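You operate a simulated robot arm through the tools that you are given. There is no shell and no other tool. Be economical: measure what you need, move in short steps, check, and stop when the job is done.

The job below is to be done with a simulated robot arm. You get a single attempt, and the scene is never put back.

## Task
Dust the block's top on the round plate and wax it from the tin with the yellow knob.
Fine: use the white pad and put it back; the lid goes back on; the block stays on the plate.

The check looks at the end state, three seconds after you hand in, the way a careful person would. Anything else that was tipped, shoved, dropped, spilled or broken makes it a failure. A push-on lid holds only when it is set on centred and level and pressed home; a screw cap is set on level and turned clockwise until tight.

## Robot
A 6-joint arm with a two-finger parallel gripper, fixed in place. Base frame: the origin is at the foot of the arm, x ahead of it, y to its left, z up; the work surface is at about z = 0. Units: mm, degrees, N and s.
With the tool pointing down near the work surface it reaches from about 140 to 580 mm from the base axis. Its first joint turns from -66.0 to 66.0 degrees. Payload 2.1 kg.
Tool frame: the origin (TCP) lies between the finger pads and is the grasp point; the fingertips stand 30 mm ahead of it; z points along the fingers, y is the line along which they close. Largest opening 94 mm; finger width 28, thickness 10; the body of the gripper, 50 by 96 mm, starts 55 mm behind the TCP.
Orientation is that of the tool frame in the base frame, as a unit quaternion [w, x, y, z]. With the fingers straight down and closing along the base's y, the tool's x points along the base's -x, its y along +y and its z along -z.

## Interface
- The arm moves only by the tool jog_arm. Its argument "rows" is a list of rows, each a list of 3 entries, a list of its own where there are three numbers: the turn, a rotation vector about the base's x, y, z in degrees, then the shift along the base's x, y, z in cm, then the finger opening in cm, from 0 to 9.4. In form: [[[ax, ay, az], [dx, dy, dz], claw], ...]. A call has 1 to 20 rows; each row shifts and turns the commanded pose from where the row before left it. Rows are played at 5 a second. More than 50 mm and 8.6 degrees between two rows, or a gripper value outside its range, and nothing of the call is played. Where a pose cannot be reached the arm comes as near as it can. A force on the tool above 40 N (or 10 N above the force at the start of the call, whichever is more), or a blocked arm, ends the call early, and 0.2 s more pass. The fingers move at their own pace (about 72 mm/s each) and stop on an object; they squeeze with about 25 N. The grip force told is the motor's: it shows also when the fingers shut on nothing. Time passes only in rows, and 0.2 s behind the last, so rows that do not move let the fingers close. The reply holds the time, the measured pose of the TCP, the force on the tool along the base axes, the opening and the grip force, in the units named above and with some noise, with the torque about the TCP (base axes, N m) and any sound that the robot's microphone picked up.
- Cameras (640 x 400 px; columns grow to the right, rows downward): "scene" is fixed at [67.2, -394, 468.7]; the picture's right is [0.54, -0.84, 0.00], its down [-0.59, -0.39, -0.71] and it looks along [0.59, 0.38, -0.71] (base axes); focal length 214 px, centre (320, 200). "wrist" rides on the gripper at [76, 14, -102] in the tool frame; the picture's right is [-0.18, 0.98, 0.00], its down [-0.75, -0.14, -0.64] and it looks along [-0.63, -0.12, 0.77] (tool axes); focal length 243 px, centre (320, 200). There is no depth. A picture from a camera that has moved, and an enlarged one, comes with that camera's place and axes in the base frame and with its lens.
- get_image(camera): a new picture of that camera. No time passes.
- zoom(camera, box): a new picture of the part [left, top, right, bottom] of that camera's present view, enlarged. No time passes.
- close_job(): hands the job in; it is judged then, once.

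Go step by step. Nothing tells you positions but the pictures and the camera data: compare them with the known pose of the tool, close in by small moves and look again before you grip or let go. The budget is 120 turns and 84 pictures, counting those below and the enlarged ones. Unless the task says otherwise, let go and move clear before handing in, and close with one line.

The tools are called after "Emit:" as a command line: name --argument value ..., lists and objects as JSON in quotes. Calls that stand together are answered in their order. jog_arm: Moves the arm, as the interface text tells. Its arguments: {"type":"object","properties":{"rows":{"type":"array"}},"required":["rows"]} The other tools are called the same way: get_image (camera) takes a picture; zoom (camera, box) takes an enlarged picture of a part of a camera's view; close_job () hands the job in.

At the start:

```text
t: 0.0
eef_pos: [297.5, -18.0, 292.7]
tcp_rot: [0.0, -0.001, 1.0, 0.0]
ft_force: [0.2, 0.2, 0.7]
moment: [0.0, 0.03, 0.03]
width: 93.8
gripper_force: 0.1
```

scene: 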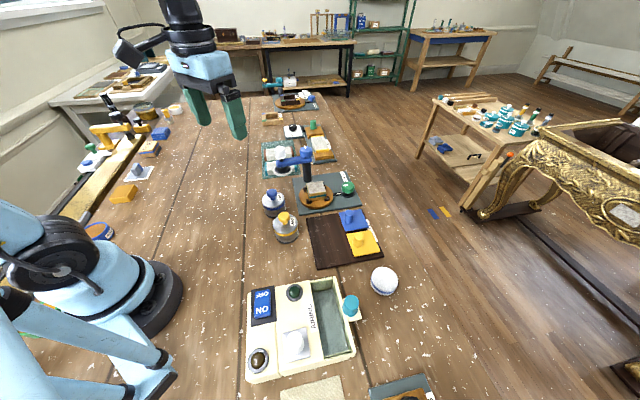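
wrist: 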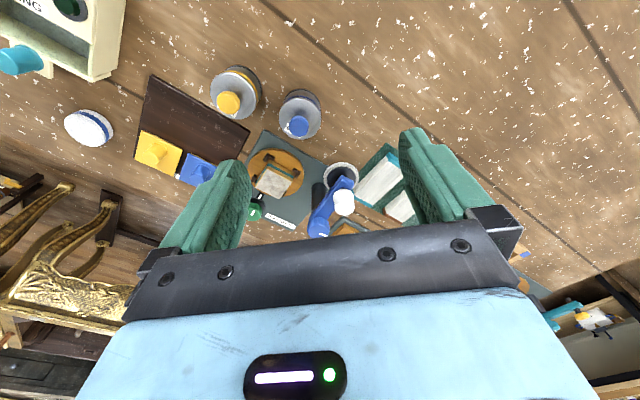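

I see a table with two tins (yellow and blue knobs), a round orange plate with a block, pads and a tray. I'll zoom in on the details first.

Emit:
zoom --camera "scene" --box '[240, 130, 400, 270]'

Emit:
zoom --camera "scene" --box '[230, 250, 440, 400]'

Emit:
zoom --camera "wrist" --box '[120, 50, 420, 250]'

Emit:
zoom --camera "scene" --box '[60, 80, 220, 250]'

```text
2.86 times, centred on (320, 200) of scene
camera zoom: at [67.2, -394.0, 468.7], right [0.54, -0.84, 0.0], down [-0.59, -0.39, -0.71], along [0.59, 0.38, -0.71], focal length 613 px, centre (320, 200)
```

zoom: 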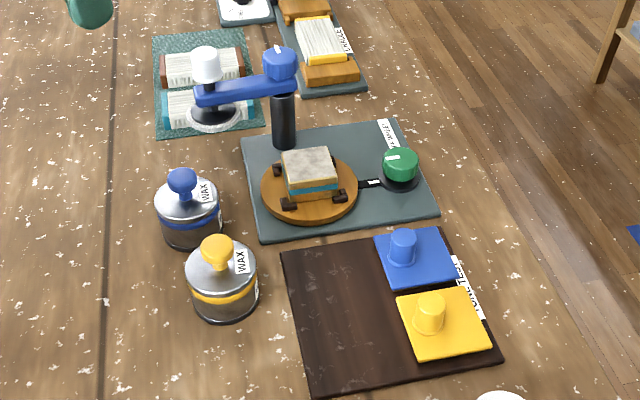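

```text
2.67 times, centred on (335, 325) of scene
camera zoom: at [67.2, -394.0, 468.7], right [0.54, -0.84, 0.0], down [-0.59, -0.39, -0.71], along [0.59, 0.38, -0.71], focal length 572 px, centre (280, -133)
```

zoom: 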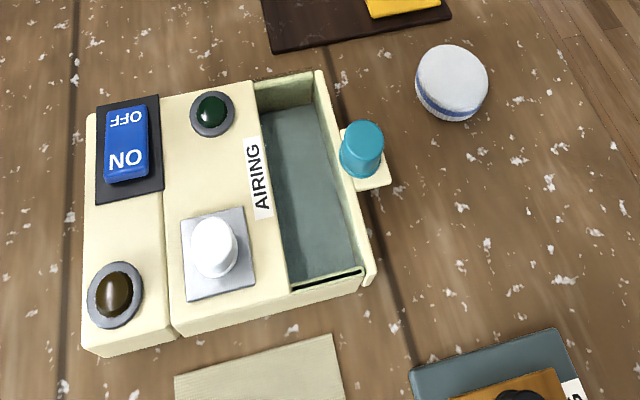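

```text
2.00 times, centred on (270, 150) of wrist
camera zoom: at [222.8, -3.2, 394.7], right [0.18, 0.98, 0.0], down [0.75, -0.14, 0.64], along [0.63, -0.12, -0.77], focal length 485 px, centre (420, 300)
```

zoom: 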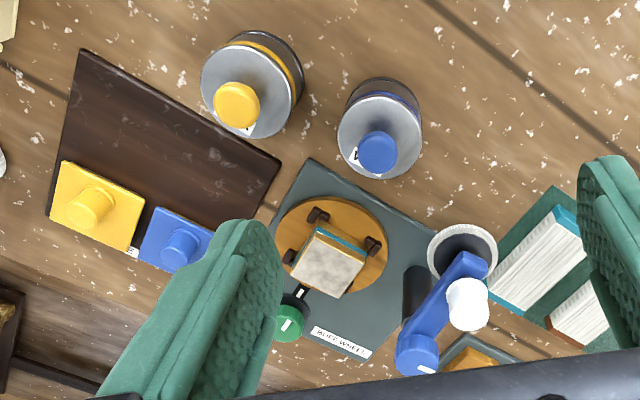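

```text
2.35 times, centred on (140, 165) of scene
camera zoom: at [67.2, -394.0, 468.7], right [0.54, -0.84, 0.0], down [-0.59, -0.39, -0.71], along [0.59, 0.38, -0.71], focal length 505 px, centre (744, 282)
```

zoom: 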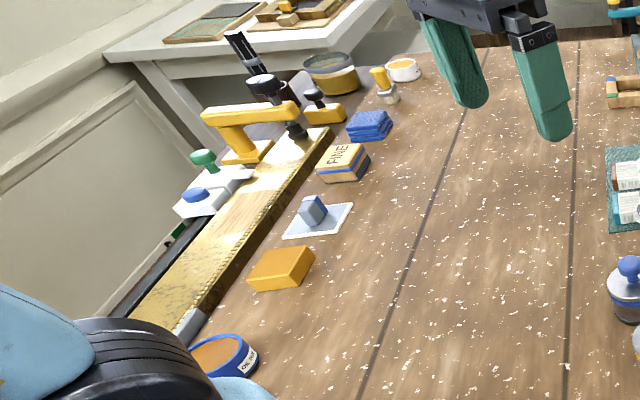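

I need the labels and the candidates for "white pad". Zooming closer.

Emit:
zoom --camera "scene" --box '[300, 200, 400, 270]'

Emit:
zoom --camera "scene" --box '[260, 85, 360, 155]'

Emit:
zoom --camera "scene" --box '[270, 155, 370, 225]'

Emit:
zoom --camera "scene" --box '[100, 150, 180, 210]'

Emit:
zoom --camera "scene" --box '[250, 350, 440, 400]'

```text
5.71 times, centred on (350, 235) of scene
camera zoom: at [67.2, -394.0, 468.7], right [0.54, -0.84, 0.0], down [-0.59, -0.39, -0.71], along [0.59, 0.38, -0.71], focal length 1226 px, centre (149, 0)
```

zoom: 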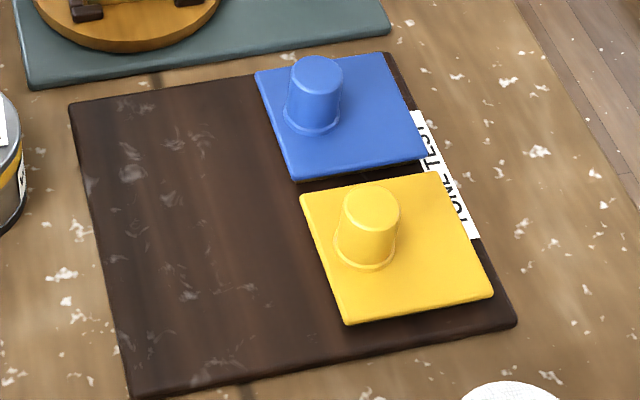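

```text
5.71 times, centred on (310, 120) of scene
camera zoom: at [67.2, -394.0, 468.7], right [0.54, -0.84, 0.0], down [-0.59, -0.39, -0.71], along [0.59, 0.38, -0.71], focal length 1226 px, centre (377, 657)
```

zoom: 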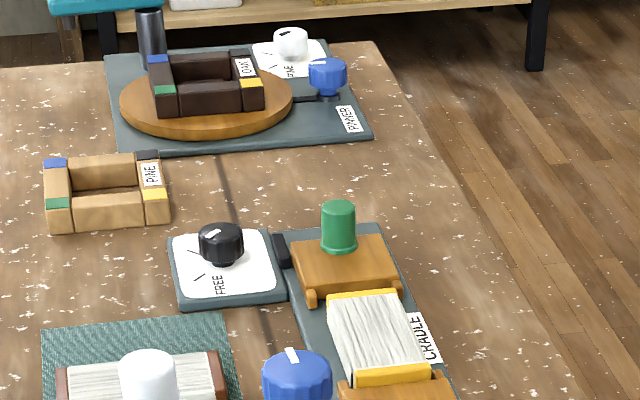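

```text
5.71 times, centred on (320, 190) of scene
camera zoom: at [67.2, -394.0, 468.7], right [0.54, -0.84, 0.0], down [-0.59, -0.39, -0.71], along [0.59, 0.38, -0.71], focal length 1226 px, centre (320, 257)
```

zoom: 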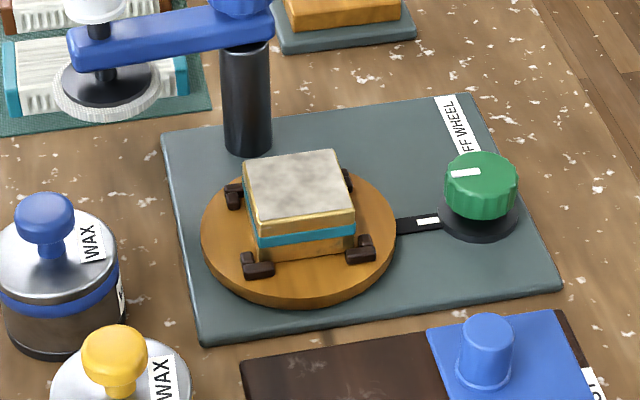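

```text
6.67 times, centred on (140, 180) of scene
camera zoom: at [67.2, -394.0, 468.7], right [0.54, -0.84, 0.0], down [-0.59, -0.39, -0.71], along [0.59, 0.38, -0.71], focal length 1430 px, centre (1520, 333)
```

zoom: 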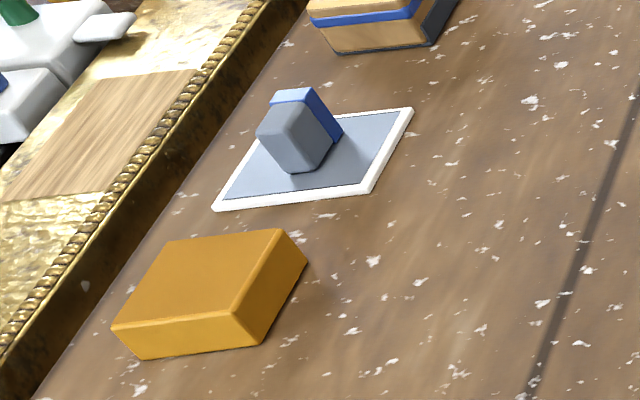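

```text
3.37 times, centred on (345, 375) of scene
camera zoom: at [67.2, -394.0, 468.7], right [0.54, -0.84, 0.0], down [-0.59, -0.39, -0.71], along [0.59, 0.38, -0.71], focal length 722 px, centre (236, -390)
```

zoom: 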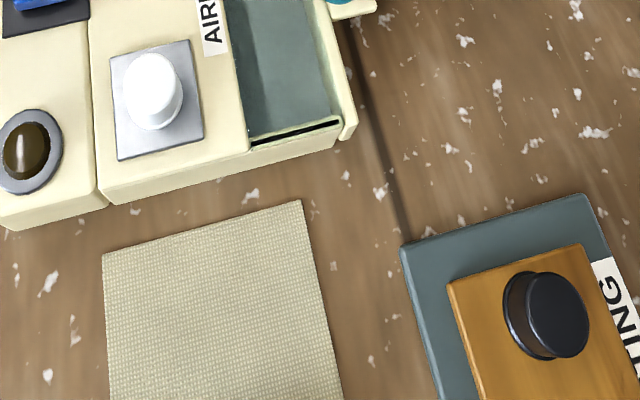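

Emit:
zoom --camera "wrist" --box '[180, 50, 360, 160]'

Emit:
zoom --camera "wrist" --box '[230, 120, 420, 240]'

Emit:
zoom --camera "wrist" --box '[40, 90, 140, 160]'

Emit:
zoom --camera "scene" --box '[350, 250, 420, 310]'

```text
3.56 times, centred on (270, 105) of wrist
camera zoom: at [222.8, -3.2, 394.7], right [0.18, 0.98, 0.0], down [0.75, -0.14, 0.64], along [0.63, -0.12, -0.77], focal length 863 px, centre (498, 538)
```

zoom: 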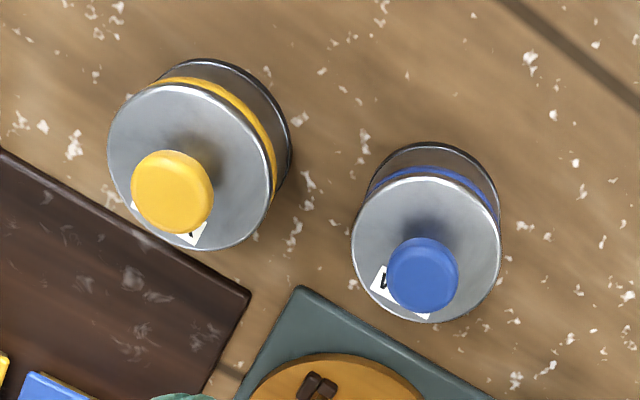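

```text
3.33 times, centred on (325, 180) of wrist
camera zoom: at [222.8, -3.2, 394.7], right [0.18, 0.98, 0.0], down [0.75, -0.14, 0.64], along [0.63, -0.12, -0.77], focal length 809 px, centre (303, 267)
```

zoom: 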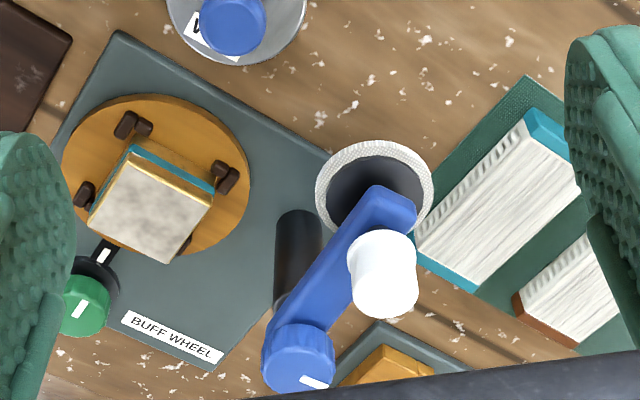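

```text
5.71 times, centred on (90, 125) of wrist
camera zoom: at [222.8, -3.2, 394.7], right [0.18, 0.98, 0.0], down [0.75, -0.14, 0.64], along [0.63, -0.12, -0.77], focal length 1386 px, centre (1634, 629)
```

zoom: 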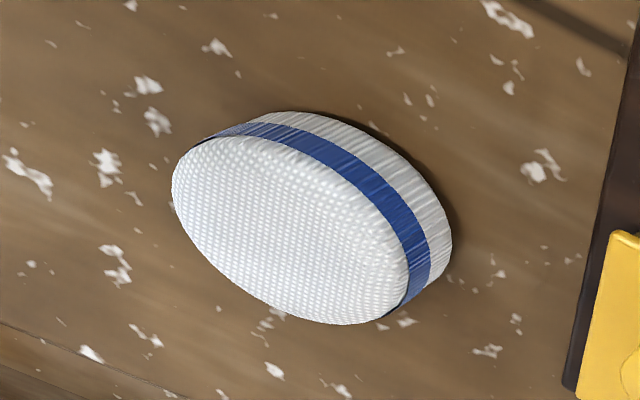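

```text
6.67 times, centred on (385, 280) of scene
camera zoom: at [67.2, -394.0, 468.7], right [0.54, -0.84, 0.0], down [-0.59, -0.39, -0.71], along [0.59, 0.38, -0.71], focal length 1430 px, centre (-113, -333)
```

zoom: 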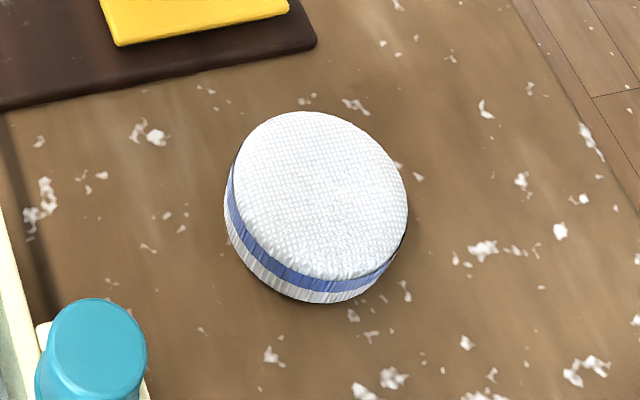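

The white round pad is at about (313,-402), top z≈24. The yellow tin's knob is at about (303,-140), top z≈73, and the block top is at about (455,-132,40). The lid comes off first, so I move above the tin.

Emit:
jog_arm --rows '[[[0, 0, 0], [0.2, -4, -3.5], 5.5], [[0, 0, 0], [0.2, -4, -3.5], 5.5], [[0, 0, 0], [0.2, -4.1, -3.5], 5.5], [[0, 0, 0], [0, 0, -3], 5.5], [[0, 0, 0], [0, 0, 0], 5.5]]'

Emit:
get_image --camera "wrist"

Emit:
zoom --camera "scene" --box '[230, 150, 350, 250]'

```text
refused: row 1 steps farther than a row can; nothing moved
```

```text
68 pictures are left
camera wrist: at [222.8, -3.2, 394.7], right [0.18, 0.98, 0.0], down [0.75, -0.14, 0.64], along [0.63, -0.12, -0.77], focal length 243 px, centre (320, 200)
```

wrist: 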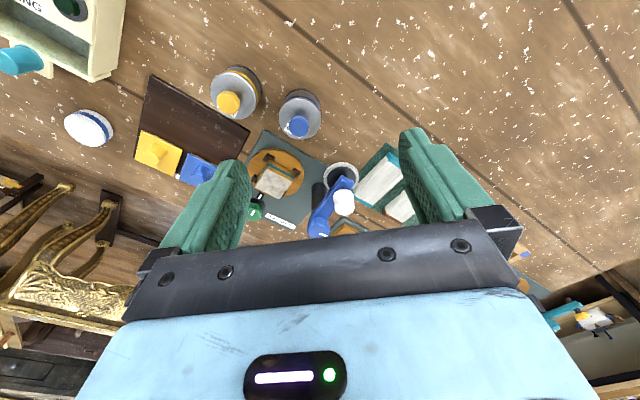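

```text
4.00 times, centred on (290, 200) of scene
camera zoom: at [67.2, -394.0, 468.7], right [0.54, -0.84, 0.0], down [-0.59, -0.39, -0.71], along [0.59, 0.38, -0.71], focal length 858 px, centre (440, 200)
```

zoom: 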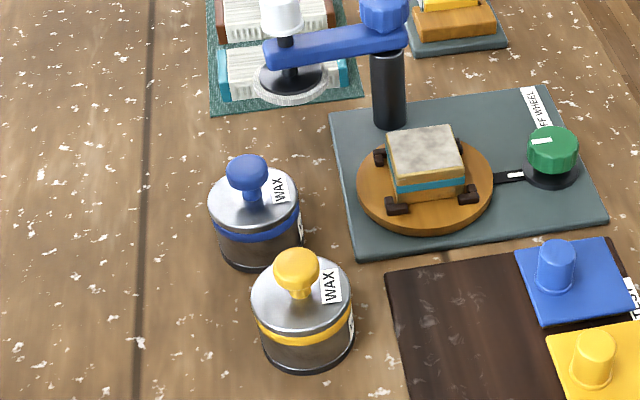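

The step was too long and was refused; nothing has moved. Repeating with shorter steps.

Emit:
jog_arm --rows '[[[0, 0, 0], [0.15, -3.1, -3.2], 5.5], [[0, 0, 0], [0.15, -3, -3.2], 5.5], [[0, 0, 0], [0.15, -3, -3.2], 5.5], [[0, 0, 0], [0.15, -3, -3.2], 5.5], [[0, 0, 0], [0, 0, 0], 5.5]]'

Emit:
get_image --camera "wrist"

Emit:
zoom --camera "scene" --box '[230, 150, 350, 250]'

```text
t: 1.2
eef_pos: [303.3, -137.9, 163.8]
tcp_rot: [0.0, 0.001, 1.0, 0.001]
ft_force: [-0.6, 0.4, -0.3]
moment: [-0.01, 0.04, 0.03]
width: 54.8
gripper_force: 0.1
```

```text
66 pictures are left
camera wrist: at [228.4, -124.5, 265.9], right [0.18, 0.98, 0.0], down [0.75, -0.14, 0.64], along [0.63, -0.12, -0.77], focal length 243 px, centre (320, 200)
```

wrist: 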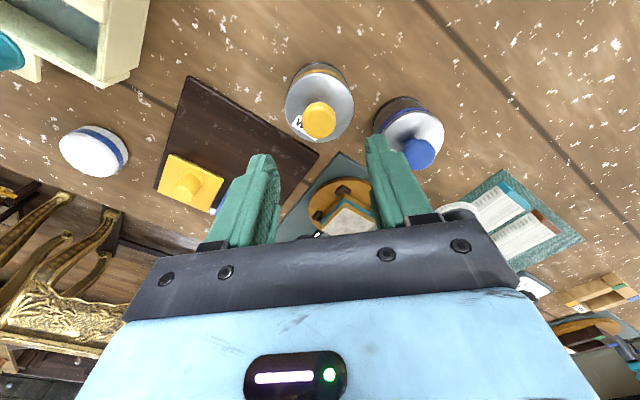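

```text
4.00 times, centred on (290, 200) of scene
camera zoom: at [67.1, -394.0, 468.7], right [0.54, -0.84, 0.0], down [-0.59, -0.39, -0.71], along [0.59, 0.38, -0.71], focal length 858 px, centre (440, 200)
```

zoom: 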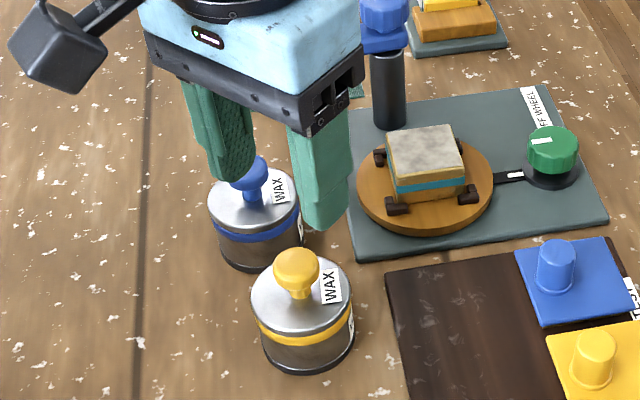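

Emit:
jog_arm --rows '[[[0, 0, 0], [0.1, -0.05, -4], 5.5], [[0, 0, 0], [0, 0, -2.5], 5.5], [[0, 0, 0], [0, 0, -1.4], 5.5], [[0, 0, 0], [0, 0, 0], 5.5]]'

Emit:
zoom --camera "scene" --box '[230, 150, 350, 250]'

Emit:
get_image --camera "wrist"

```text
t: 2.2
eef_pos: [304.1, -137.8, 84.0]
tcp_rot: [0.0, 0.0, 1.0, -0.001]
ft_force: [-0.3, -0.6, 0.8]
moment: [-0.01, 0.01, 0.04]
width: 55.0
gripper_force: 0.1
```

```text
4.00 times, centred on (290, 200) of scene
camera zoom: at [67.2, -393.9, 468.7], right [0.54, -0.84, 0.0], down [-0.59, -0.39, -0.71], along [0.59, 0.38, -0.71], focal length 858 px, centre (440, 200)
```

zoom: 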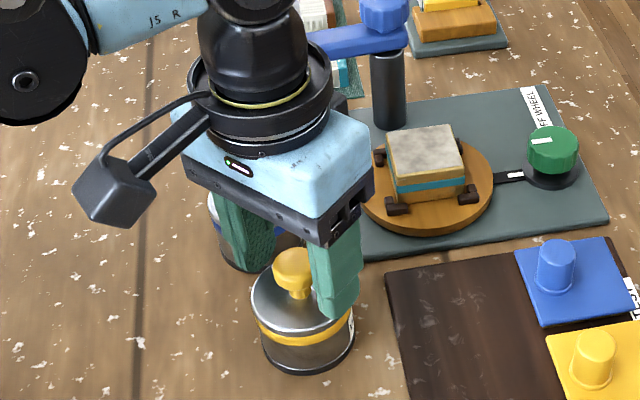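

```text
63 pictures are left
camera wrist: at [229.4, -124.4, 187.6], right [0.18, 0.98, 0.0], down [0.75, -0.14, 0.64], along [0.63, -0.12, -0.77], focal length 243 px, centre (320, 200)
```

wrist: 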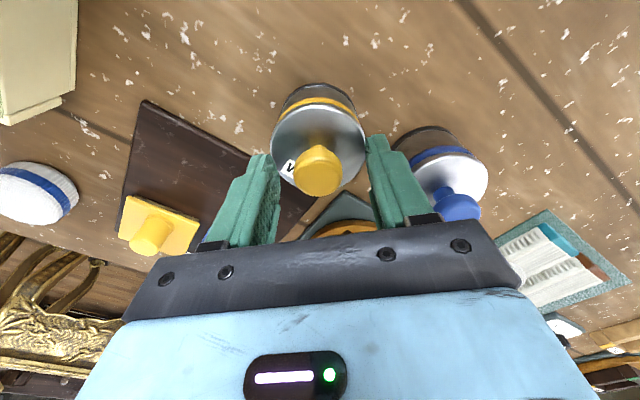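

The knob lies between the fingers. Closing on it.

Emit:
jog_arm --rows '[[[0, 0, 0], [0, 0, -0.1], 4], [[0, 0, 0], [0, 0, 0], 2], [[0, 0, 0], [0, 0, 0], 1.5], [[0, 0, 0], [0, 0, 0], 1.5]]'

Emit:
zoom --camera "scene" --box '[250, 180, 330, 250]'

```text
t: 3.2
eef_pos: [304.2, -139.2, 83.4]
tcp_rot: [0.0, 0.001, 1.0, -0.001]
ft_force: [-0.4, -2.0, 0.6]
moment: [-0.1, 0.0, 0.01]
width: 26.0
gripper_force: 24.9
```

```text
5.71 times, centred on (290, 215) of scene
camera zoom: at [67.2, -394.0, 468.7], right [0.54, -0.84, 0.0], down [-0.59, -0.39, -0.71], along [0.59, 0.38, -0.71], focal length 1226 px, centre (491, 114)
```

zoom: 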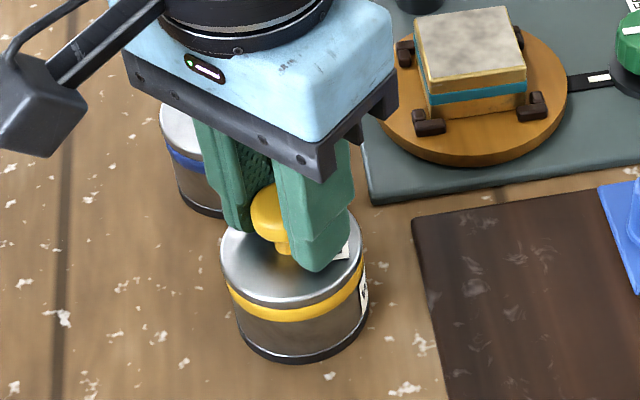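

Gripped at 26 mm. I'll try a small straight pull, shifting y by 1 mm to take off the side load.

Emit:
jog_arm --rows '[[[0, 0, 0], [0, -0.12, 0], 1.5], [[0, 0, 0], [0, 0, 0.1], 1.5], [[0, 0, 0], [0, 0, 0.1], 1.5]]'

```text
t: 4.0
eef_pos: [304.9, -140.0, 87.2]
tcp_rot: [0.0, 0.001, 1.0, 0.001]
ft_force: [-0.2, 0.8, -0.9]
moment: [0.03, 0.0, 0.03]
width: 25.9
gripper_force: 25.1
heard: snap
```

There was a snap: the push-on lid seems to have come free. Lifting it slowly and checking.

Emit:
jog_arm --rows '[[[0, 0, 0], [0, 0, 0.5], 1.5], [[0, 0, 0], [0, 0, 1], 1.5], [[0, 0, 0], [0, 0, 2.5], 1.5], [[0, 0, 0], [0, 0, 2], 1.5], [[0, 0, 0], [0, 0, 0], 1.5]]'

Emit:
zoom --camera "scene" --box '[230, 150, 350, 250]'

Emit:
get_image --camera "wrist"

```text
t: 5.2
eef_pos: [304.5, -139.2, 145.5]
tcp_rot: [0.001, 0.0, 1.0, 0.0]
ft_force: [-0.2, 0.4, 0.2]
moment: [-0.02, -0.02, -0.01]
width: 14.8
gripper_force: 0.1
```

```text
4.00 times, centred on (290, 200) of scene
camera zoom: at [67.2, -394.0, 468.7], right [0.54, -0.84, 0.0], down [-0.59, -0.39, -0.71], along [0.59, 0.38, -0.71], focal length 858 px, centre (440, 200)
```

zoom: 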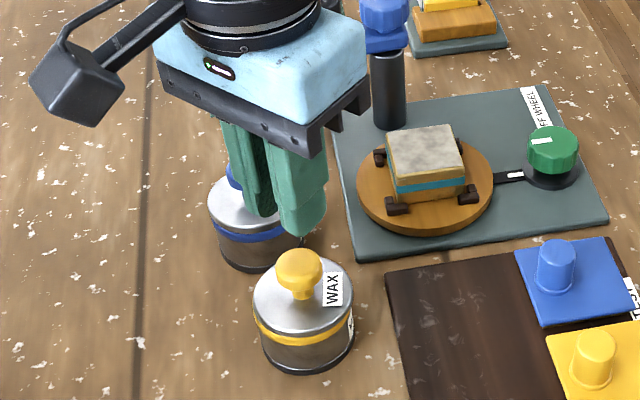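

```text
60 pictures are left
camera wrist: at [230.1, -125.4, 248.2], right [0.18, 0.98, 0.0], down [0.75, -0.14, 0.64], along [0.63, -0.12, -0.77], focal length 243 px, centre (320, 200)
```

wrist: 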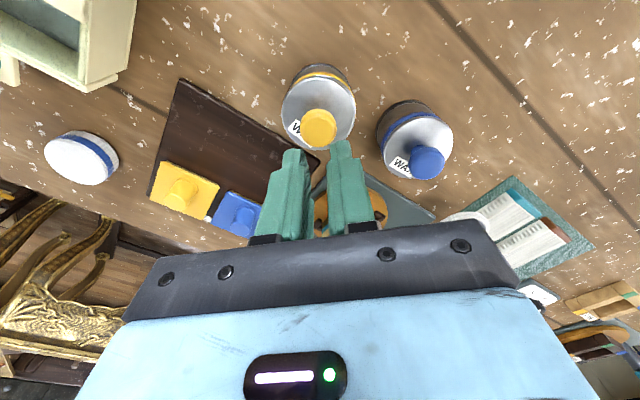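

The lid slipped out of the fingers and still sits on the tin. I'll look at it closely.

Emit:
zoom --camera "scene" --box '[262, 200, 312, 248]'

Emit:
zoom --camera "wrist" --box '[270, 50, 370, 160]'

```text
8.33 times, centred on (287, 224) of scene
camera zoom: at [67.2, -394.0, 468.7], right [0.54, -0.84, 0.0], down [-0.59, -0.39, -0.71], along [0.59, 0.38, -0.71], focal length 1787 px, centre (595, 0)
```

zoom: 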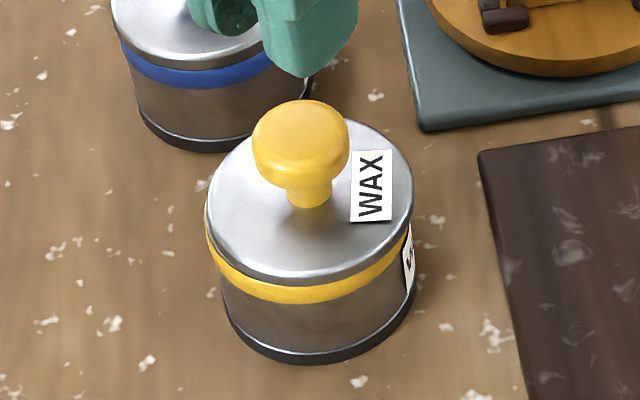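

```text
3.64 times, centred on (320, 105) of wrist
camera zoom: at [230.1, -125.4, 248.2], right [0.18, 0.98, 0.0], down [0.75, -0.14, 0.64], along [0.63, -0.12, -0.77], focal length 882 px, centre (320, 546)
```

zoom: 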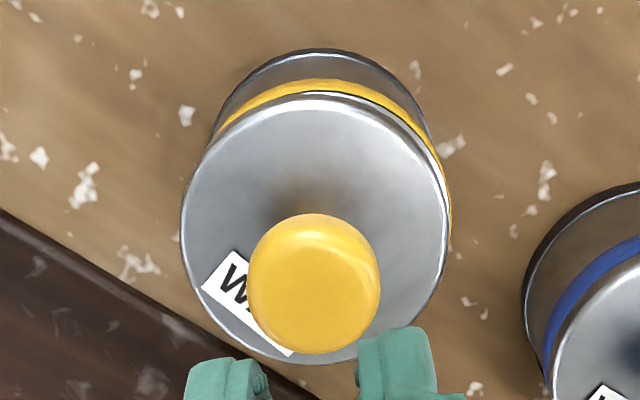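

The lid is loose on the tin now. I'll regrip a bit deeper on the knob and lift more gently.

Emit:
jog_arm --rows '[[[0, 0, 0], [0.05, -0.08, 0], 5.5], [[0, 0, 0], [0, 0, -3], 5.5], [[0, 0, 0], [0, 0, -2.5], 5.5], [[0, 0, 0], [0, 0, -1], 5.5], [[0, 0, 0], [0, 0, -0.3], 5.5], [[0, 0, 0], [0, 0, 0], 3], [[0, 0, 0], [0, 0, 0], 1], [[0, 0, 0], [0, 0, 0], 0], [[0, 0, 0], [0, 0, 0], 0]]'

Emit:
zoom --camera "scene" --box '[250, 190, 320, 250]'

```text
t: 6.3
eef_pos: [303.1, -140.2, 81.8]
tcp_rot: [-0.002, 0.0, 1.0, 0.002]
ft_force: [1.0, 1.2, 13.8]
moment: [-0.09, -0.02, -0.05]
width: 54.8
gripper_force: 0.0
heard: snap
stopped in row 5: the force on the tool passed its limit at 55 N (the readings are from after the stop); the commanded pose is now the measured one
```

```text
6.67 times, centred on (285, 220) of scene
camera zoom: at [67.1, -393.9, 468.7], right [0.54, -0.84, 0.0], down [-0.59, -0.39, -0.71], along [0.59, 0.38, -0.71], focal length 1430 px, centre (553, 67)
```

zoom: 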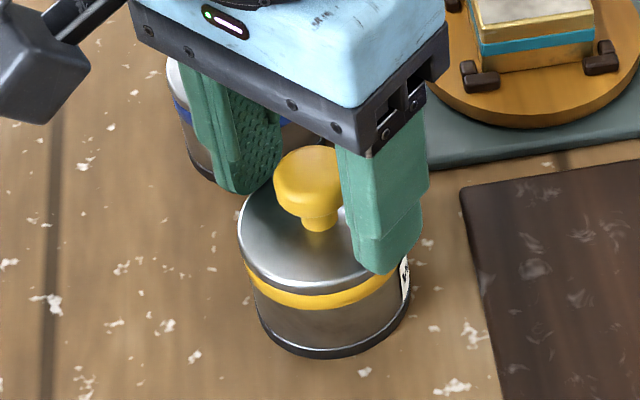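

The fingertips touched the lid plate, so its top is at about z 51.5, and the lid snapped back on. I'll raise 1 mm, grip around the lower part of the knob and pull again in small steps.

Emit:
jog_arm --rows '[[[0, 0, 0], [0.15, 0, 0.1], 5.5], [[0, 0, 0], [0, 0, 0], 3], [[0, 0, 0], [0, 0, 0], 1], [[0, 0, 0], [0, 0, 0], 0], [[0, 0, 0], [0, 0, 0], 0], [[0, 0, 0], [0, 0, 0], 0]]'

Emit:
zoom --camera "scene" --box '[250, 190, 320, 250]'

```text
t: 7.8
eef_pos: [305.3, -140.4, 80.3]
tcp_rot: [-0.003, 0.0, 1.0, 0.003]
ft_force: [-0.2, 0.3, -0.6]
moment: [-0.01, 0.01, 0.02]
width: 25.7
gripper_force: 24.9
heard: snap
```

```text
6.67 times, centred on (285, 220) of scene
camera zoom: at [67.2, -394.0, 468.7], right [0.54, -0.84, 0.0], down [-0.59, -0.39, -0.71], along [0.59, 0.38, -0.71], focal length 1430 px, centre (553, 67)
```

zoom: 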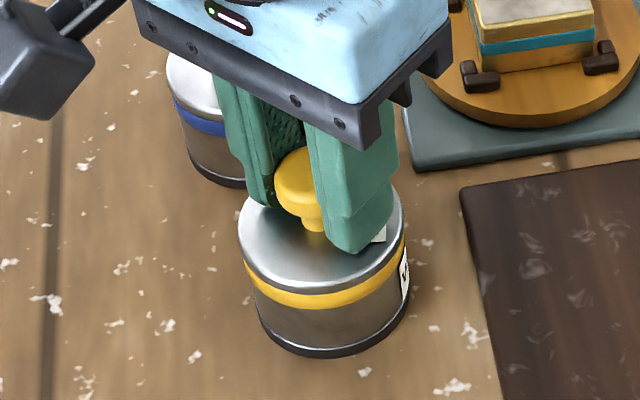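

Emit:
jog_arm --rows '[[[0, 0, 0], [0, 0, 0.1], 0], [[0, 0, 0], [0, 0, 0], 0]]'

```text
t: 8.3
eef_pos: [305.4, -140.1, 82.5]
tcp_rot: [-0.002, 0.0, 1.0, 0.002]
ft_force: [0.7, -0.7, 0.7]
moment: [0.02, 0.02, -0.01]
width: 25.6
gripper_force: 24.8
```

Emit:
jog_arm --rows '[[[0, 0, 0], [0, 0, 0.2], 0], [[0, 0, 0], [0, 0, 0.2], 0], [[0, 0, 0], [0, 0, 0.2], 0], [[0, 0, 0], [0, 0, 0.2], 0], [[0, 0, 0], [0, 0, 0], 0]]'

Emit:
zoom --camera "scene" --box '[250, 190, 320, 250]'

```text
t: 9.6
eef_pos: [306.6, -139.5, 90.1]
tcp_rot: [-0.003, 0.0, 1.0, 0.003]
ft_force: [0.2, 1.0, 0.4]
moment: [0.03, -0.01, -0.03]
width: 25.9
gripper_force: 24.5
```

```text
6.67 times, centred on (285, 220) of scene
camera zoom: at [67.2, -394.0, 468.7], right [0.54, -0.84, 0.0], down [-0.59, -0.39, -0.71], along [0.59, 0.38, -0.71], focal length 1430 px, centre (553, 67)
```

zoom: 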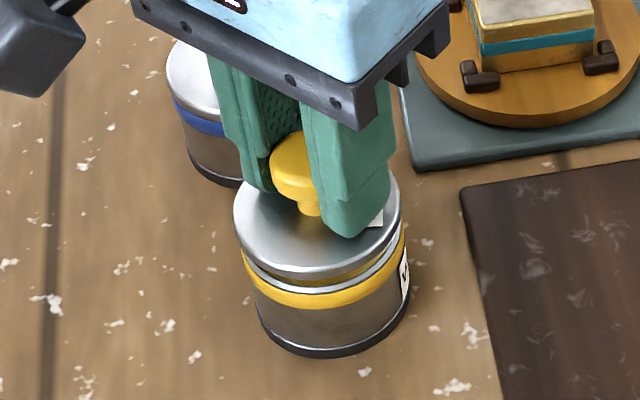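

The lid is rising with the fingers now. Lifting on and looking.

Emit:
jog_arm --rows '[[[0, 0, 0], [0, 0, 0.7], 0], [[0, 0, 0], [0, 0, 1.2], 0], [[0, 0, 0], [0, 0, 1.5], 0], [[0, 0, 0], [0, 0, 1.5], 0], [[0, 0, 0], [0, 0, 0], 0]]'

Emit:
zoom --camera "scene" --box '[230, 150, 350, 250]'

Emit:
get_image --camera "wrist"

```text
t: 10.8
eef_pos: [305.5, -138.5, 140.6]
tcp_rot: [-0.003, 0.0, 1.0, 0.003]
ft_force: [0.5, -0.2, -0.2]
moment: [-0.05, 0.0, -0.03]
width: 25.7
gripper_force: 25.4
```

```text
4.00 times, centred on (290, 200) of scene
camera zoom: at [67.2, -394.0, 468.7], right [0.54, -0.84, 0.0], down [-0.59, -0.39, -0.71], along [0.59, 0.38, -0.71], focal length 858 px, centre (440, 200)
```

zoom: 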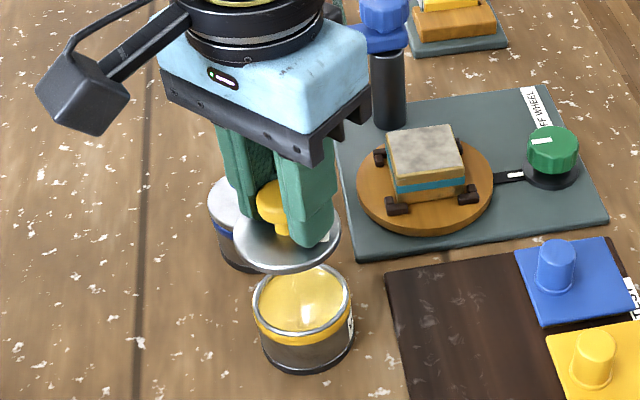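

```text
53 pictures are left
camera wrist: at [230.9, -125.5, 242.7], right [0.18, 0.98, 0.0], down [0.76, -0.14, 0.64], along [0.63, -0.11, -0.77], focal length 243 px, centre (320, 200)
```

wrist: 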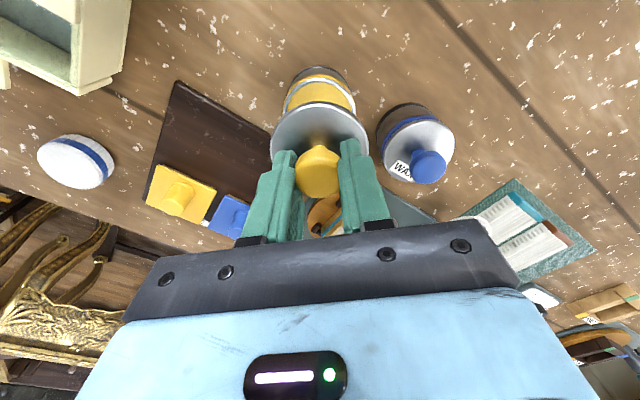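

The lid is off and the wax sits close to the rim. I'll park the lid on bare table near (235,-40).

Emit:
jog_arm --rows '[[[0, 0, 0], [-1.7, 3, 0], 0], [[0, 0, 0], [-1.8, 3, 0], 0], [[0, 0, 0], [-1.8, 3, 0], 0], [[0, 0, 0], [-1.7, 0.8, -2], 0], [[0, 0, 0], [0, 0, -3.5], 0], [[0, 0, 0], [0, 0, -2.5], 0], [[0, 0, 0], [0, 0, -0.8], 0], [[0, 0, 0], [0, 0, 0], 0]]'

Emit:
zoom --camera "scene" --box '[190, 150, 310, 250]'

```text
t: 12.6
eef_pos: [235.1, -42.1, 49.8]
tcp_rot: [-0.002, 0.0, 1.0, 0.002]
ft_force: [0.6, -0.5, -0.3]
moment: [0.0, 0.02, 0.0]
width: 25.7
gripper_force: 25.1
```

```text
4.00 times, centred on (250, 200) of scene
camera zoom: at [67.2, -393.9, 468.7], right [0.54, -0.84, 0.0], down [-0.59, -0.39, -0.71], along [0.59, 0.38, -0.71], focal length 858 px, centre (600, 200)
```

zoom: 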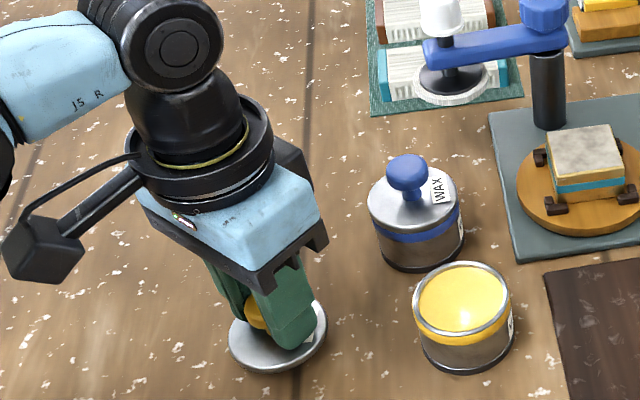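

Emit:
jog_arm --rows '[[[0, 0, 0], [0, 0, -0.2], 0], [[0, 0, 0], [0, 0, -0.2], 0], [[0, 0, 0], [0, 0, -0.2], 0], [[0, 0, 0], [0, 0, 0], 0]]'

```text
t: 13.6
eef_pos: [236.4, -42.1, 45.5]
tcp_rot: [-0.003, 0.0, 1.0, 0.002]
ft_force: [-0.2, -0.2, -0.5]
moment: [-0.02, 0.01, 0.01]
width: 25.8
gripper_force: 24.9
```

Emit:
jog_arm --rows '[[[0, 0, 0], [0, 0, -0.2], 0], [[0, 0, 0], [0, 0, -0.2], 0], [[0, 0, 0], [0, 0, -0.2], 0], [[0, 0, 0], [0, 0, 0], 0]]'

Emit:
zoom --camera "scene" --box '[220, 200, 300, 250]'

```text
t: 14.6
eef_pos: [237.5, -42.0, 39.2]
tcp_rot: [-0.003, 0.0, 1.0, 0.002]
ft_force: [0.0, 0.2, -0.3]
moment: [0.02, -0.03, 0.05]
width: 25.9
gripper_force: 24.9
```

```text
8.00 times, centred on (260, 225) of scene
camera zoom: at [67.2, -394.0, 468.7], right [0.54, -0.84, 0.0], down [-0.59, -0.39, -0.71], along [0.59, 0.38, -0.71], focal length 1716 px, centre (800, 0)
```

zoom: 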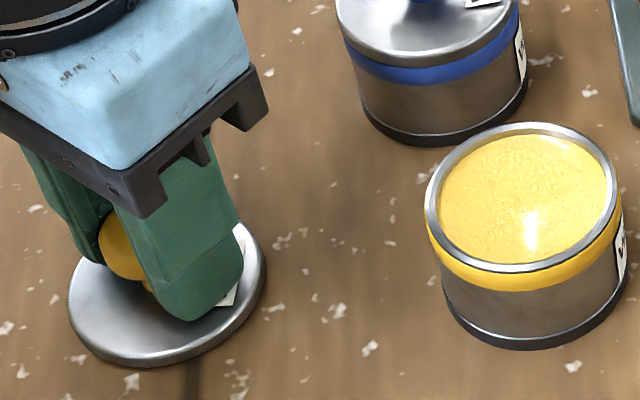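

Emit:
jog_arm --rows '[[[0, 0, 0], [0, 0, -0.1], 0], [[0, 0, 0], [0, 0, -0.1], 0], [[0, 0, 0], [0, 0, 0], 0]]'

```text
t: 15.3
eef_pos: [235.6, -42.4, 38.2]
tcp_rot: [-0.003, 0.0, 1.0, 0.003]
ft_force: [-0.9, -0.4, -0.3]
moment: [0.0, 0.02, -0.02]
width: 26.0
gripper_force: 25.2
```

Emit:
jog_arm --rows '[[[0, 0, 0], [0, 0, -0.1], 0], [[0, 0, 0], [0, 0, -0.1], 0], [[0, 0, 0], [0, 0, -0.1], 0], [[0, 0, 0], [0, 0, 0], 0]]'

```text
t: 16.0
eef_pos: [237.1, -40.7, 37.1]
tcp_rot: [-0.004, 0.0, 1.0, 0.003]
ft_force: [-0.9, -0.1, 24.7]
moment: [-0.08, -0.11, -0.01]
width: 25.8
gripper_force: 25.2
stopped in row 3: the force on the tool passed its limit at 49 N (the readings are from after the stop); the commanded pose is now the measured one
```

The lid is on the table. Releasing, rising, and checking.

Emit:
jog_arm --rows '[[[0, 0, 0], [0, 0, 0.05], 2], [[0, 0, 0], [0, 0, 0], 4], [[0, 0, 0], [0, 0, 0], 5.5], [[0, 0, 0], [0, 0, 3], 5.5], [[0, 0, 0], [0, 0, 4.5], 5.5], [[0, 0, 0], [0, 0, 4.5], 5.5], [[0, 0, 0], [0, 0, 0], 5.5]]'

Emit:
zoom --camera "scene" --box '[200, 150, 320, 250]'

Emit:
get_image --camera "wrist"

```text
t: 17.6
eef_pos: [234.9, -41.3, 156.4]
tcp_rot: [-0.004, 0.0, 1.0, 0.003]
ft_force: [0.9, 0.3, 0.6]
moment: [0.0, -0.01, 0.0]
width: 55.3
gripper_force: 0.1
```

```text
4.00 times, centred on (260, 200) of scene
camera zoom: at [67.2, -394.0, 468.7], right [0.54, -0.84, 0.0], down [-0.59, -0.39, -0.71], along [0.59, 0.38, -0.71], focal length 858 px, centre (560, 200)
```

zoom: 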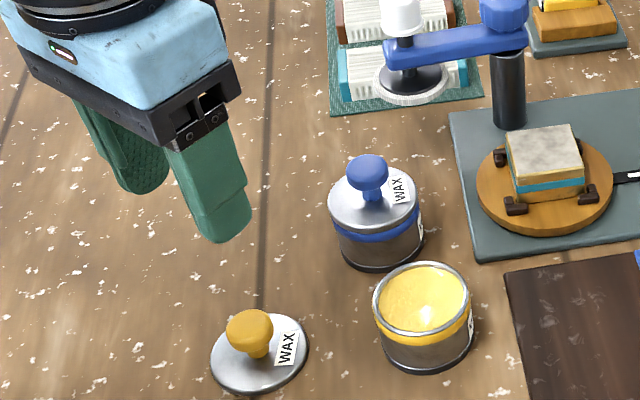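

```text
49 pictures are left
camera wrist: at [162.0, -28.4, 260.8], right [0.18, 0.98, 0.0], down [0.76, -0.14, 0.64], along [0.63, -0.11, -0.77], focal length 243 px, centre (320, 200)
```

wrist: 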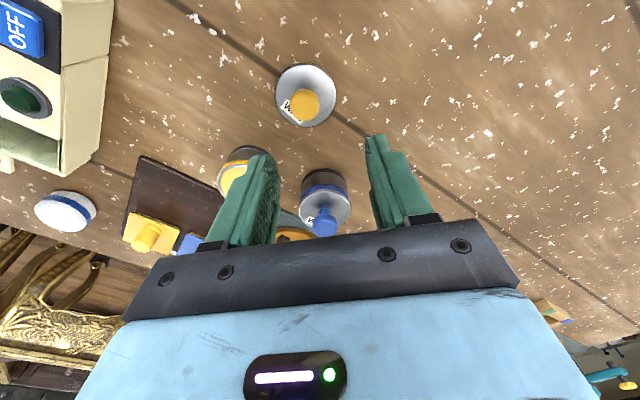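

The lid lies flat at about (236,-41). Next, to the white pad.

Emit:
jog_arm --rows '[[[0, 0, 0], [0.97, -4.5, 0], 9], [[0, 0, 0], [0.97, -4.5, 0], 9], [[0, 0, 0], [0.97, -4.5, 0], 9], [[0, 0, 0], [0.97, -4.5, 0], 9], [[0, 0, 0], [0.97, -4.5, 0], 9], [[0, 0, 0], [0.97, -4.5, 0], 9], [[0, 0, 0], [0.97, -4.5, 0], 9], [[0, 0, 0], [0.97, -4.5, 0], 9], [[0, 0, 0], [0, 0, -3], 9], [[0, 0, 0], [0, 0, 0], 9]]'

Emit:
get_image --camera "wrist"

Emit:
get_image --camera "scene"

```text
t: 19.8
eef_pos: [313.3, -400.4, 126.3]
tcp_rot: [-0.004, 0.0, 1.0, 0.002]
ft_force: [-0.1, -0.5, -0.4]
moment: [0.03, 0.01, -0.02]
width: 89.8
gripper_force: 0.0
```

```text
48 pictures are left
camera wrist: at [239.6, -388.3, 229.3], right [0.18, 0.98, 0.0], down [0.76, -0.14, 0.64], along [0.63, -0.11, -0.77], focal length 243 px, centre (320, 200)
```

wrist: 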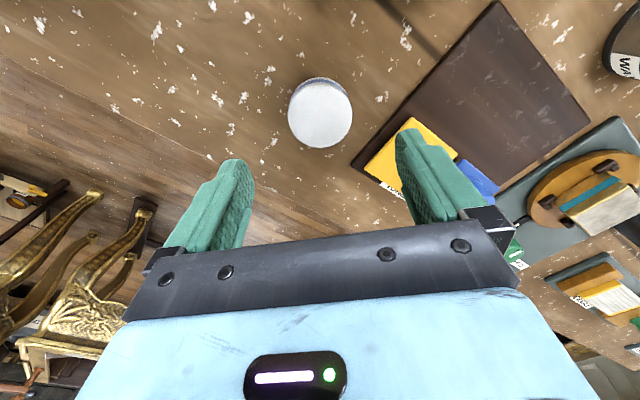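

```text
47 pictures are left
```

scene: 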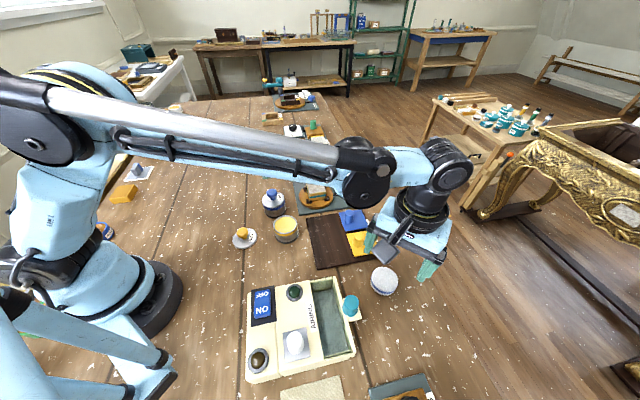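

The pad is centred at (315.5,-401). Descending so the tips stay about 9 mm above the table, leaving the pad's lower half free.

Emit:
jog_arm --rows '[[[0, 0, 0], [0.2, -0.08, -4], 9], [[0, 0, 0], [0, 0, -3], 9], [[0, 0, 0], [0, 0, -1.7], 9], [[0, 0, 0], [0, 0, 0], 9]]'

Emit:
zoom --camera "scene" --box '[340, 230, 440, 310]'

Emit:
get_image --camera "wrist"

```text
t: 20.8
eef_pos: [315.7, -401.8, 40.1]
tcp_rot: [-0.004, 0.0, 1.0, 0.002]
ft_force: [-0.2, -0.7, -0.1]
moment: [0.02, 0.01, -0.02]
width: 90.1
gripper_force: 0.0
```

```text
5.00 times, centred on (390, 270) of scene
camera zoom: at [67.2, -393.9, 468.7], right [0.54, -0.84, 0.0], down [-0.59, -0.39, -0.71], along [0.59, 0.38, -0.71], focal length 1072 px, centre (-30, -150)
```

zoom: 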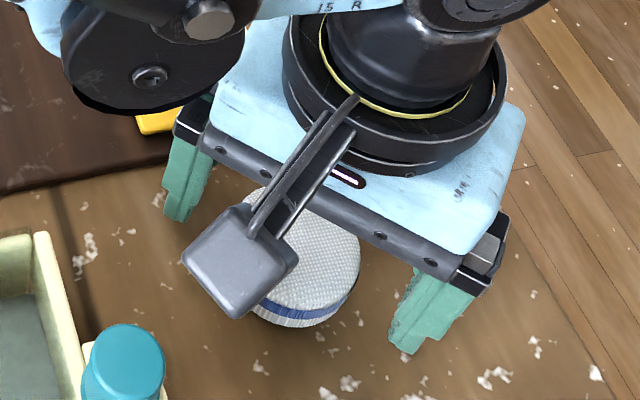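

```text
45 pictures are left
camera wrist: at [240.7, -389.3, 142.3], right [0.18, 0.98, 0.0], down [0.76, -0.14, 0.64], along [0.63, -0.11, -0.77], focal length 243 px, centre (320, 200)
```

wrist: 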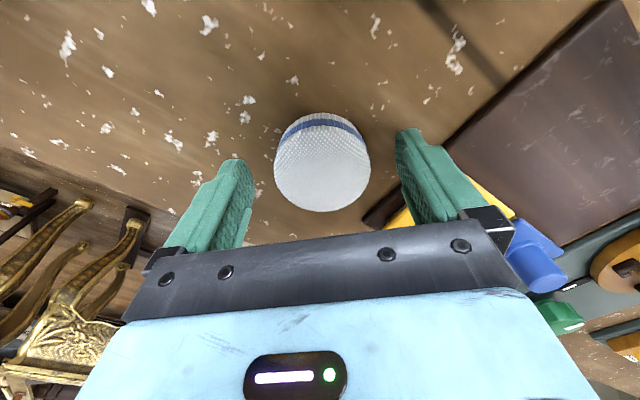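

Emit:
jog_arm --rows '[[[0, 0, 0], [0, 0.06, -0.1], 7], [[0, 0, 0], [0, 0, 0], 5.5], [[0, 0, 0], [0, 0, 0], 4.8], [[0, 0, 0], [0, 0, 0], 4.8]]'

```text
t: 21.8
eef_pos: [315.1, -402.7, 38.8]
tcp_rot: [-0.004, 0.001, 1.0, 0.003]
ft_force: [-0.7, 0.2, -0.3]
moment: [-0.02, -0.04, -0.03]
width: 52.6
gripper_force: 25.1
```

The pad is held (52.6 mm). I'm lifting it and moving over the block.

Emit:
jog_arm --rows '[[[0, 0, 0], [0, 0, 1.5], 4.6], [[0, 0, 0], [0, 0, 3.3], 4.6], [[0, 0, 0], [0, 0, 3.3], 4.6], [[0, 0, 0], [2, 3.86, 0], 4.6], [[0, 0, 0], [2, 3.86, 0], 4.6], [[0, 0, 0], [2, 3.86, 0], 4.6], [[0, 0, 0], [2, 3.86, 0], 4.6], [[0, 0, 0], [2, 3.86, 0], 4.6], [[0, 0, 0], [2, 3.86, 0], 4.6], [[0, 0, 0], [2, 3.86, 0], 4.6], [[0, 0, 0], [0, 0, 0], 4.6]]'

Emit:
get_image --camera "wrist"

Emit:
zoom --camera "scene" --box '[250, 110, 390, 220]'

```text
t: 24.2
eef_pos: [455.2, -130.7, 119.3]
tcp_rot: [-0.004, 0.0, 1.0, 0.002]
ft_force: [-0.3, 0.1, -0.4]
moment: [0.0, -0.01, 0.0]
width: 52.3
gripper_force: 25.0
```

```text
44 pictures are left
camera wrist: at [382.3, -117.8, 222.3], right [0.18, 0.98, 0.0], down [0.76, -0.14, 0.64], along [0.63, -0.11, -0.77], focal length 243 px, centre (320, 200)
```

wrist: 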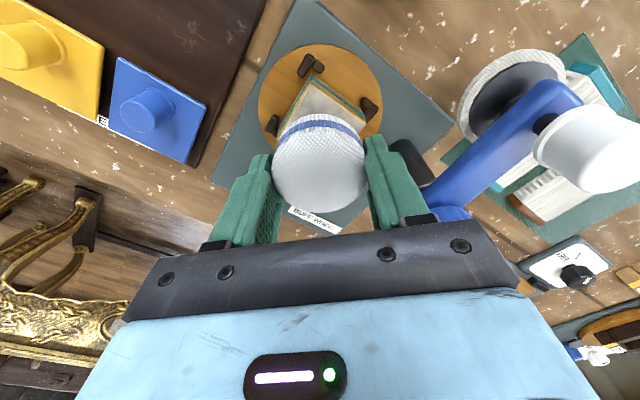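

```text
3.64 times, centred on (320, 165) of scene
camera zoom: at [67.2, -393.9, 468.7], right [0.54, -0.84, 0.0], down [-0.59, -0.39, -0.71], along [0.59, 0.38, -0.71], focal length 780 px, centre (320, 327)
```

zoom: 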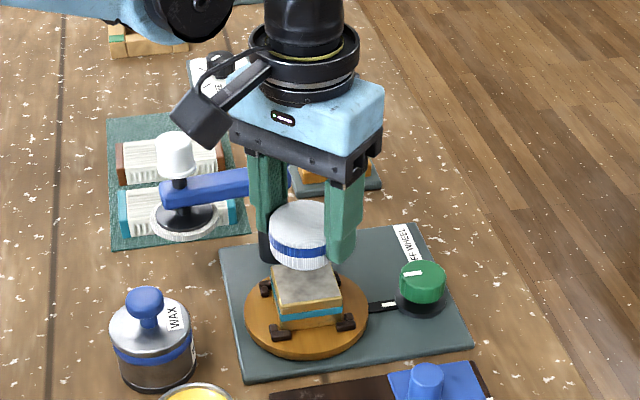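

The pad is above the block. Descending toward contact, with the last millimetres slow.

Emit:
jog_arm --rows '[[[0, 0, 0], [0, -0.05, -1.5], 4.6], [[0, 0, 0], [0, 0, -1], 4.6], [[0, 0, 0], [0, 0, 0], 4.6]]'

Emit:
zoom --camera "scene" --box '[280, 145, 360, 215]'

```text
t: 25.0
eef_pos: [455.9, -131.8, 94.5]
tcp_rot: [-0.004, -0.001, 1.0, 0.003]
ft_force: [-0.4, 0.5, -0.7]
moment: [-0.01, -0.01, -0.02]
width: 52.5
gripper_force: 24.3
```

```text
5.71 times, centred on (320, 180) of scene
camera zoom: at [67.2, -394.0, 468.7], right [0.54, -0.84, 0.0], down [-0.59, -0.39, -0.71], along [0.59, 0.38, -0.71], focal length 1226 px, centre (320, 314)
```

zoom: 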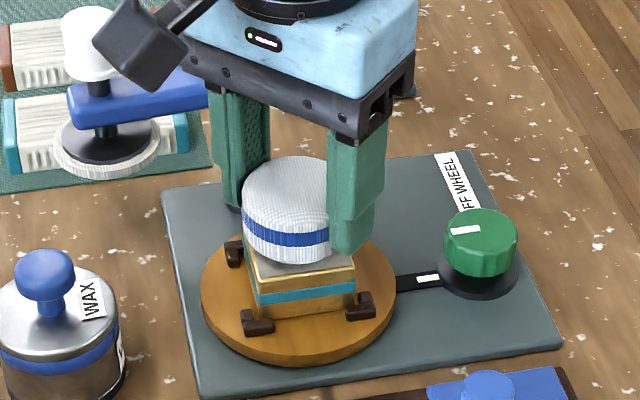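

Emit:
jog_arm --rows '[[[0, 0, 0], [0, 0, -0.1], 4.6], [[0, 0, 0], [0, 0, -0.1], 4.6], [[0, 0, 0], [0, 0, -0.1], 4.6], [[0, 0, 0], [0, 0, -0.1], 4.6], [[0, 0, 0], [0, 0, 0], 4.6]]'

```text
t: 26.2
eef_pos: [455.2, -131.3, 90.8]
tcp_rot: [-0.004, 0.0, 1.0, 0.003]
ft_force: [0.0, 0.3, -0.7]
moment: [0.0, 0.01, -0.02]
width: 52.5
gripper_force: 24.7
```

Emit:
jog_arm --rows '[[[0, 0, 0], [0, 0, -0.1], 4.6], [[0, 0, 0], [0, 0, -0.1], 4.6], [[0, 0, 0], [0, 0, 0], 4.6]]'

```text
t: 27.0
eef_pos: [455.7, -132.6, 87.5]
tcp_rot: [-0.004, -0.001, 1.0, 0.003]
ft_force: [-0.2, -0.2, 6.9]
moment: [-0.08, 0.05, 0.01]
width: 51.9
gripper_force: 24.9
```

Light contact, about 7 N. Wiping with small strokes.

Emit:
jog_arm --rows '[[[0, 0, 0], [0.5, 0, 0], 4.6], [[0, 0, 0], [0.6, 0, 0], 4.6], [[0, 0, 0], [-0.6, 0, 0], 4.6], [[0, 0, 0], [-0.6, 0, 0], 4.6], [[0, 0, 0], [-0.6, 0, 0], 4.6], [[0, 0, 0], [-0.5, 0, 0], 4.6], [[0, 0, 0], [0.6, 0, 0], 4.6], [[0, 0, 0], [0.6, 0, 0], 4.6], [[0, 0, 0], [0, 0.6, 0], 4.6], [[0, 0, 0], [0, 0.5, 0], 4.6], [[0, 0, 0], [0, -0.6, 0], 4.6], [[0, 0, 0], [0, -0.6, 0], 4.6], [[0, 0, 0], [0, -0.6, 0], 4.6], [[0, 0, 0], [0, -0.5, 0], 4.6], [[0, 0, 0], [0, 0.6, 0], 4.6], [[0, 0, 0], [0, 0.6, 0], 4.6]]'

Emit:
zoom --camera "scene" --box '[280, 145, 360, 215]'

```text
t: 30.4
eef_pos: [454.9, -133.1, 87.9]
tcp_rot: [-0.002, 0.0, 1.0, 0.0]
ft_force: [-0.7, -7.2, 15.8]
moment: [-0.38, 0.02, 0.0]
width: 51.6
gripper_force: 24.6
```

```text
5.71 times, centred on (320, 180) of scene
camera zoom: at [67.1, -393.9, 468.7], right [0.54, -0.84, 0.0], down [-0.59, -0.39, -0.71], along [0.59, 0.38, -0.71], focal length 1226 px, centre (320, 314)
```

zoom: 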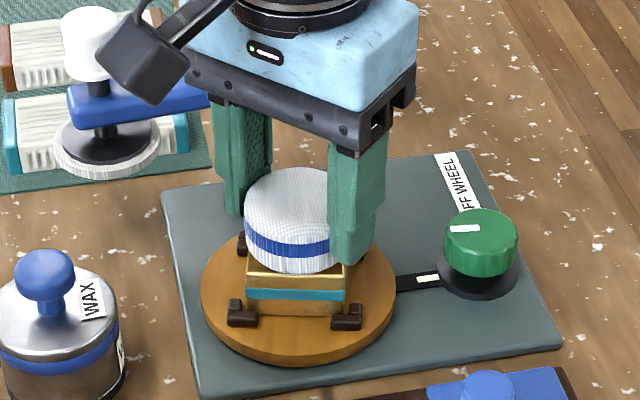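

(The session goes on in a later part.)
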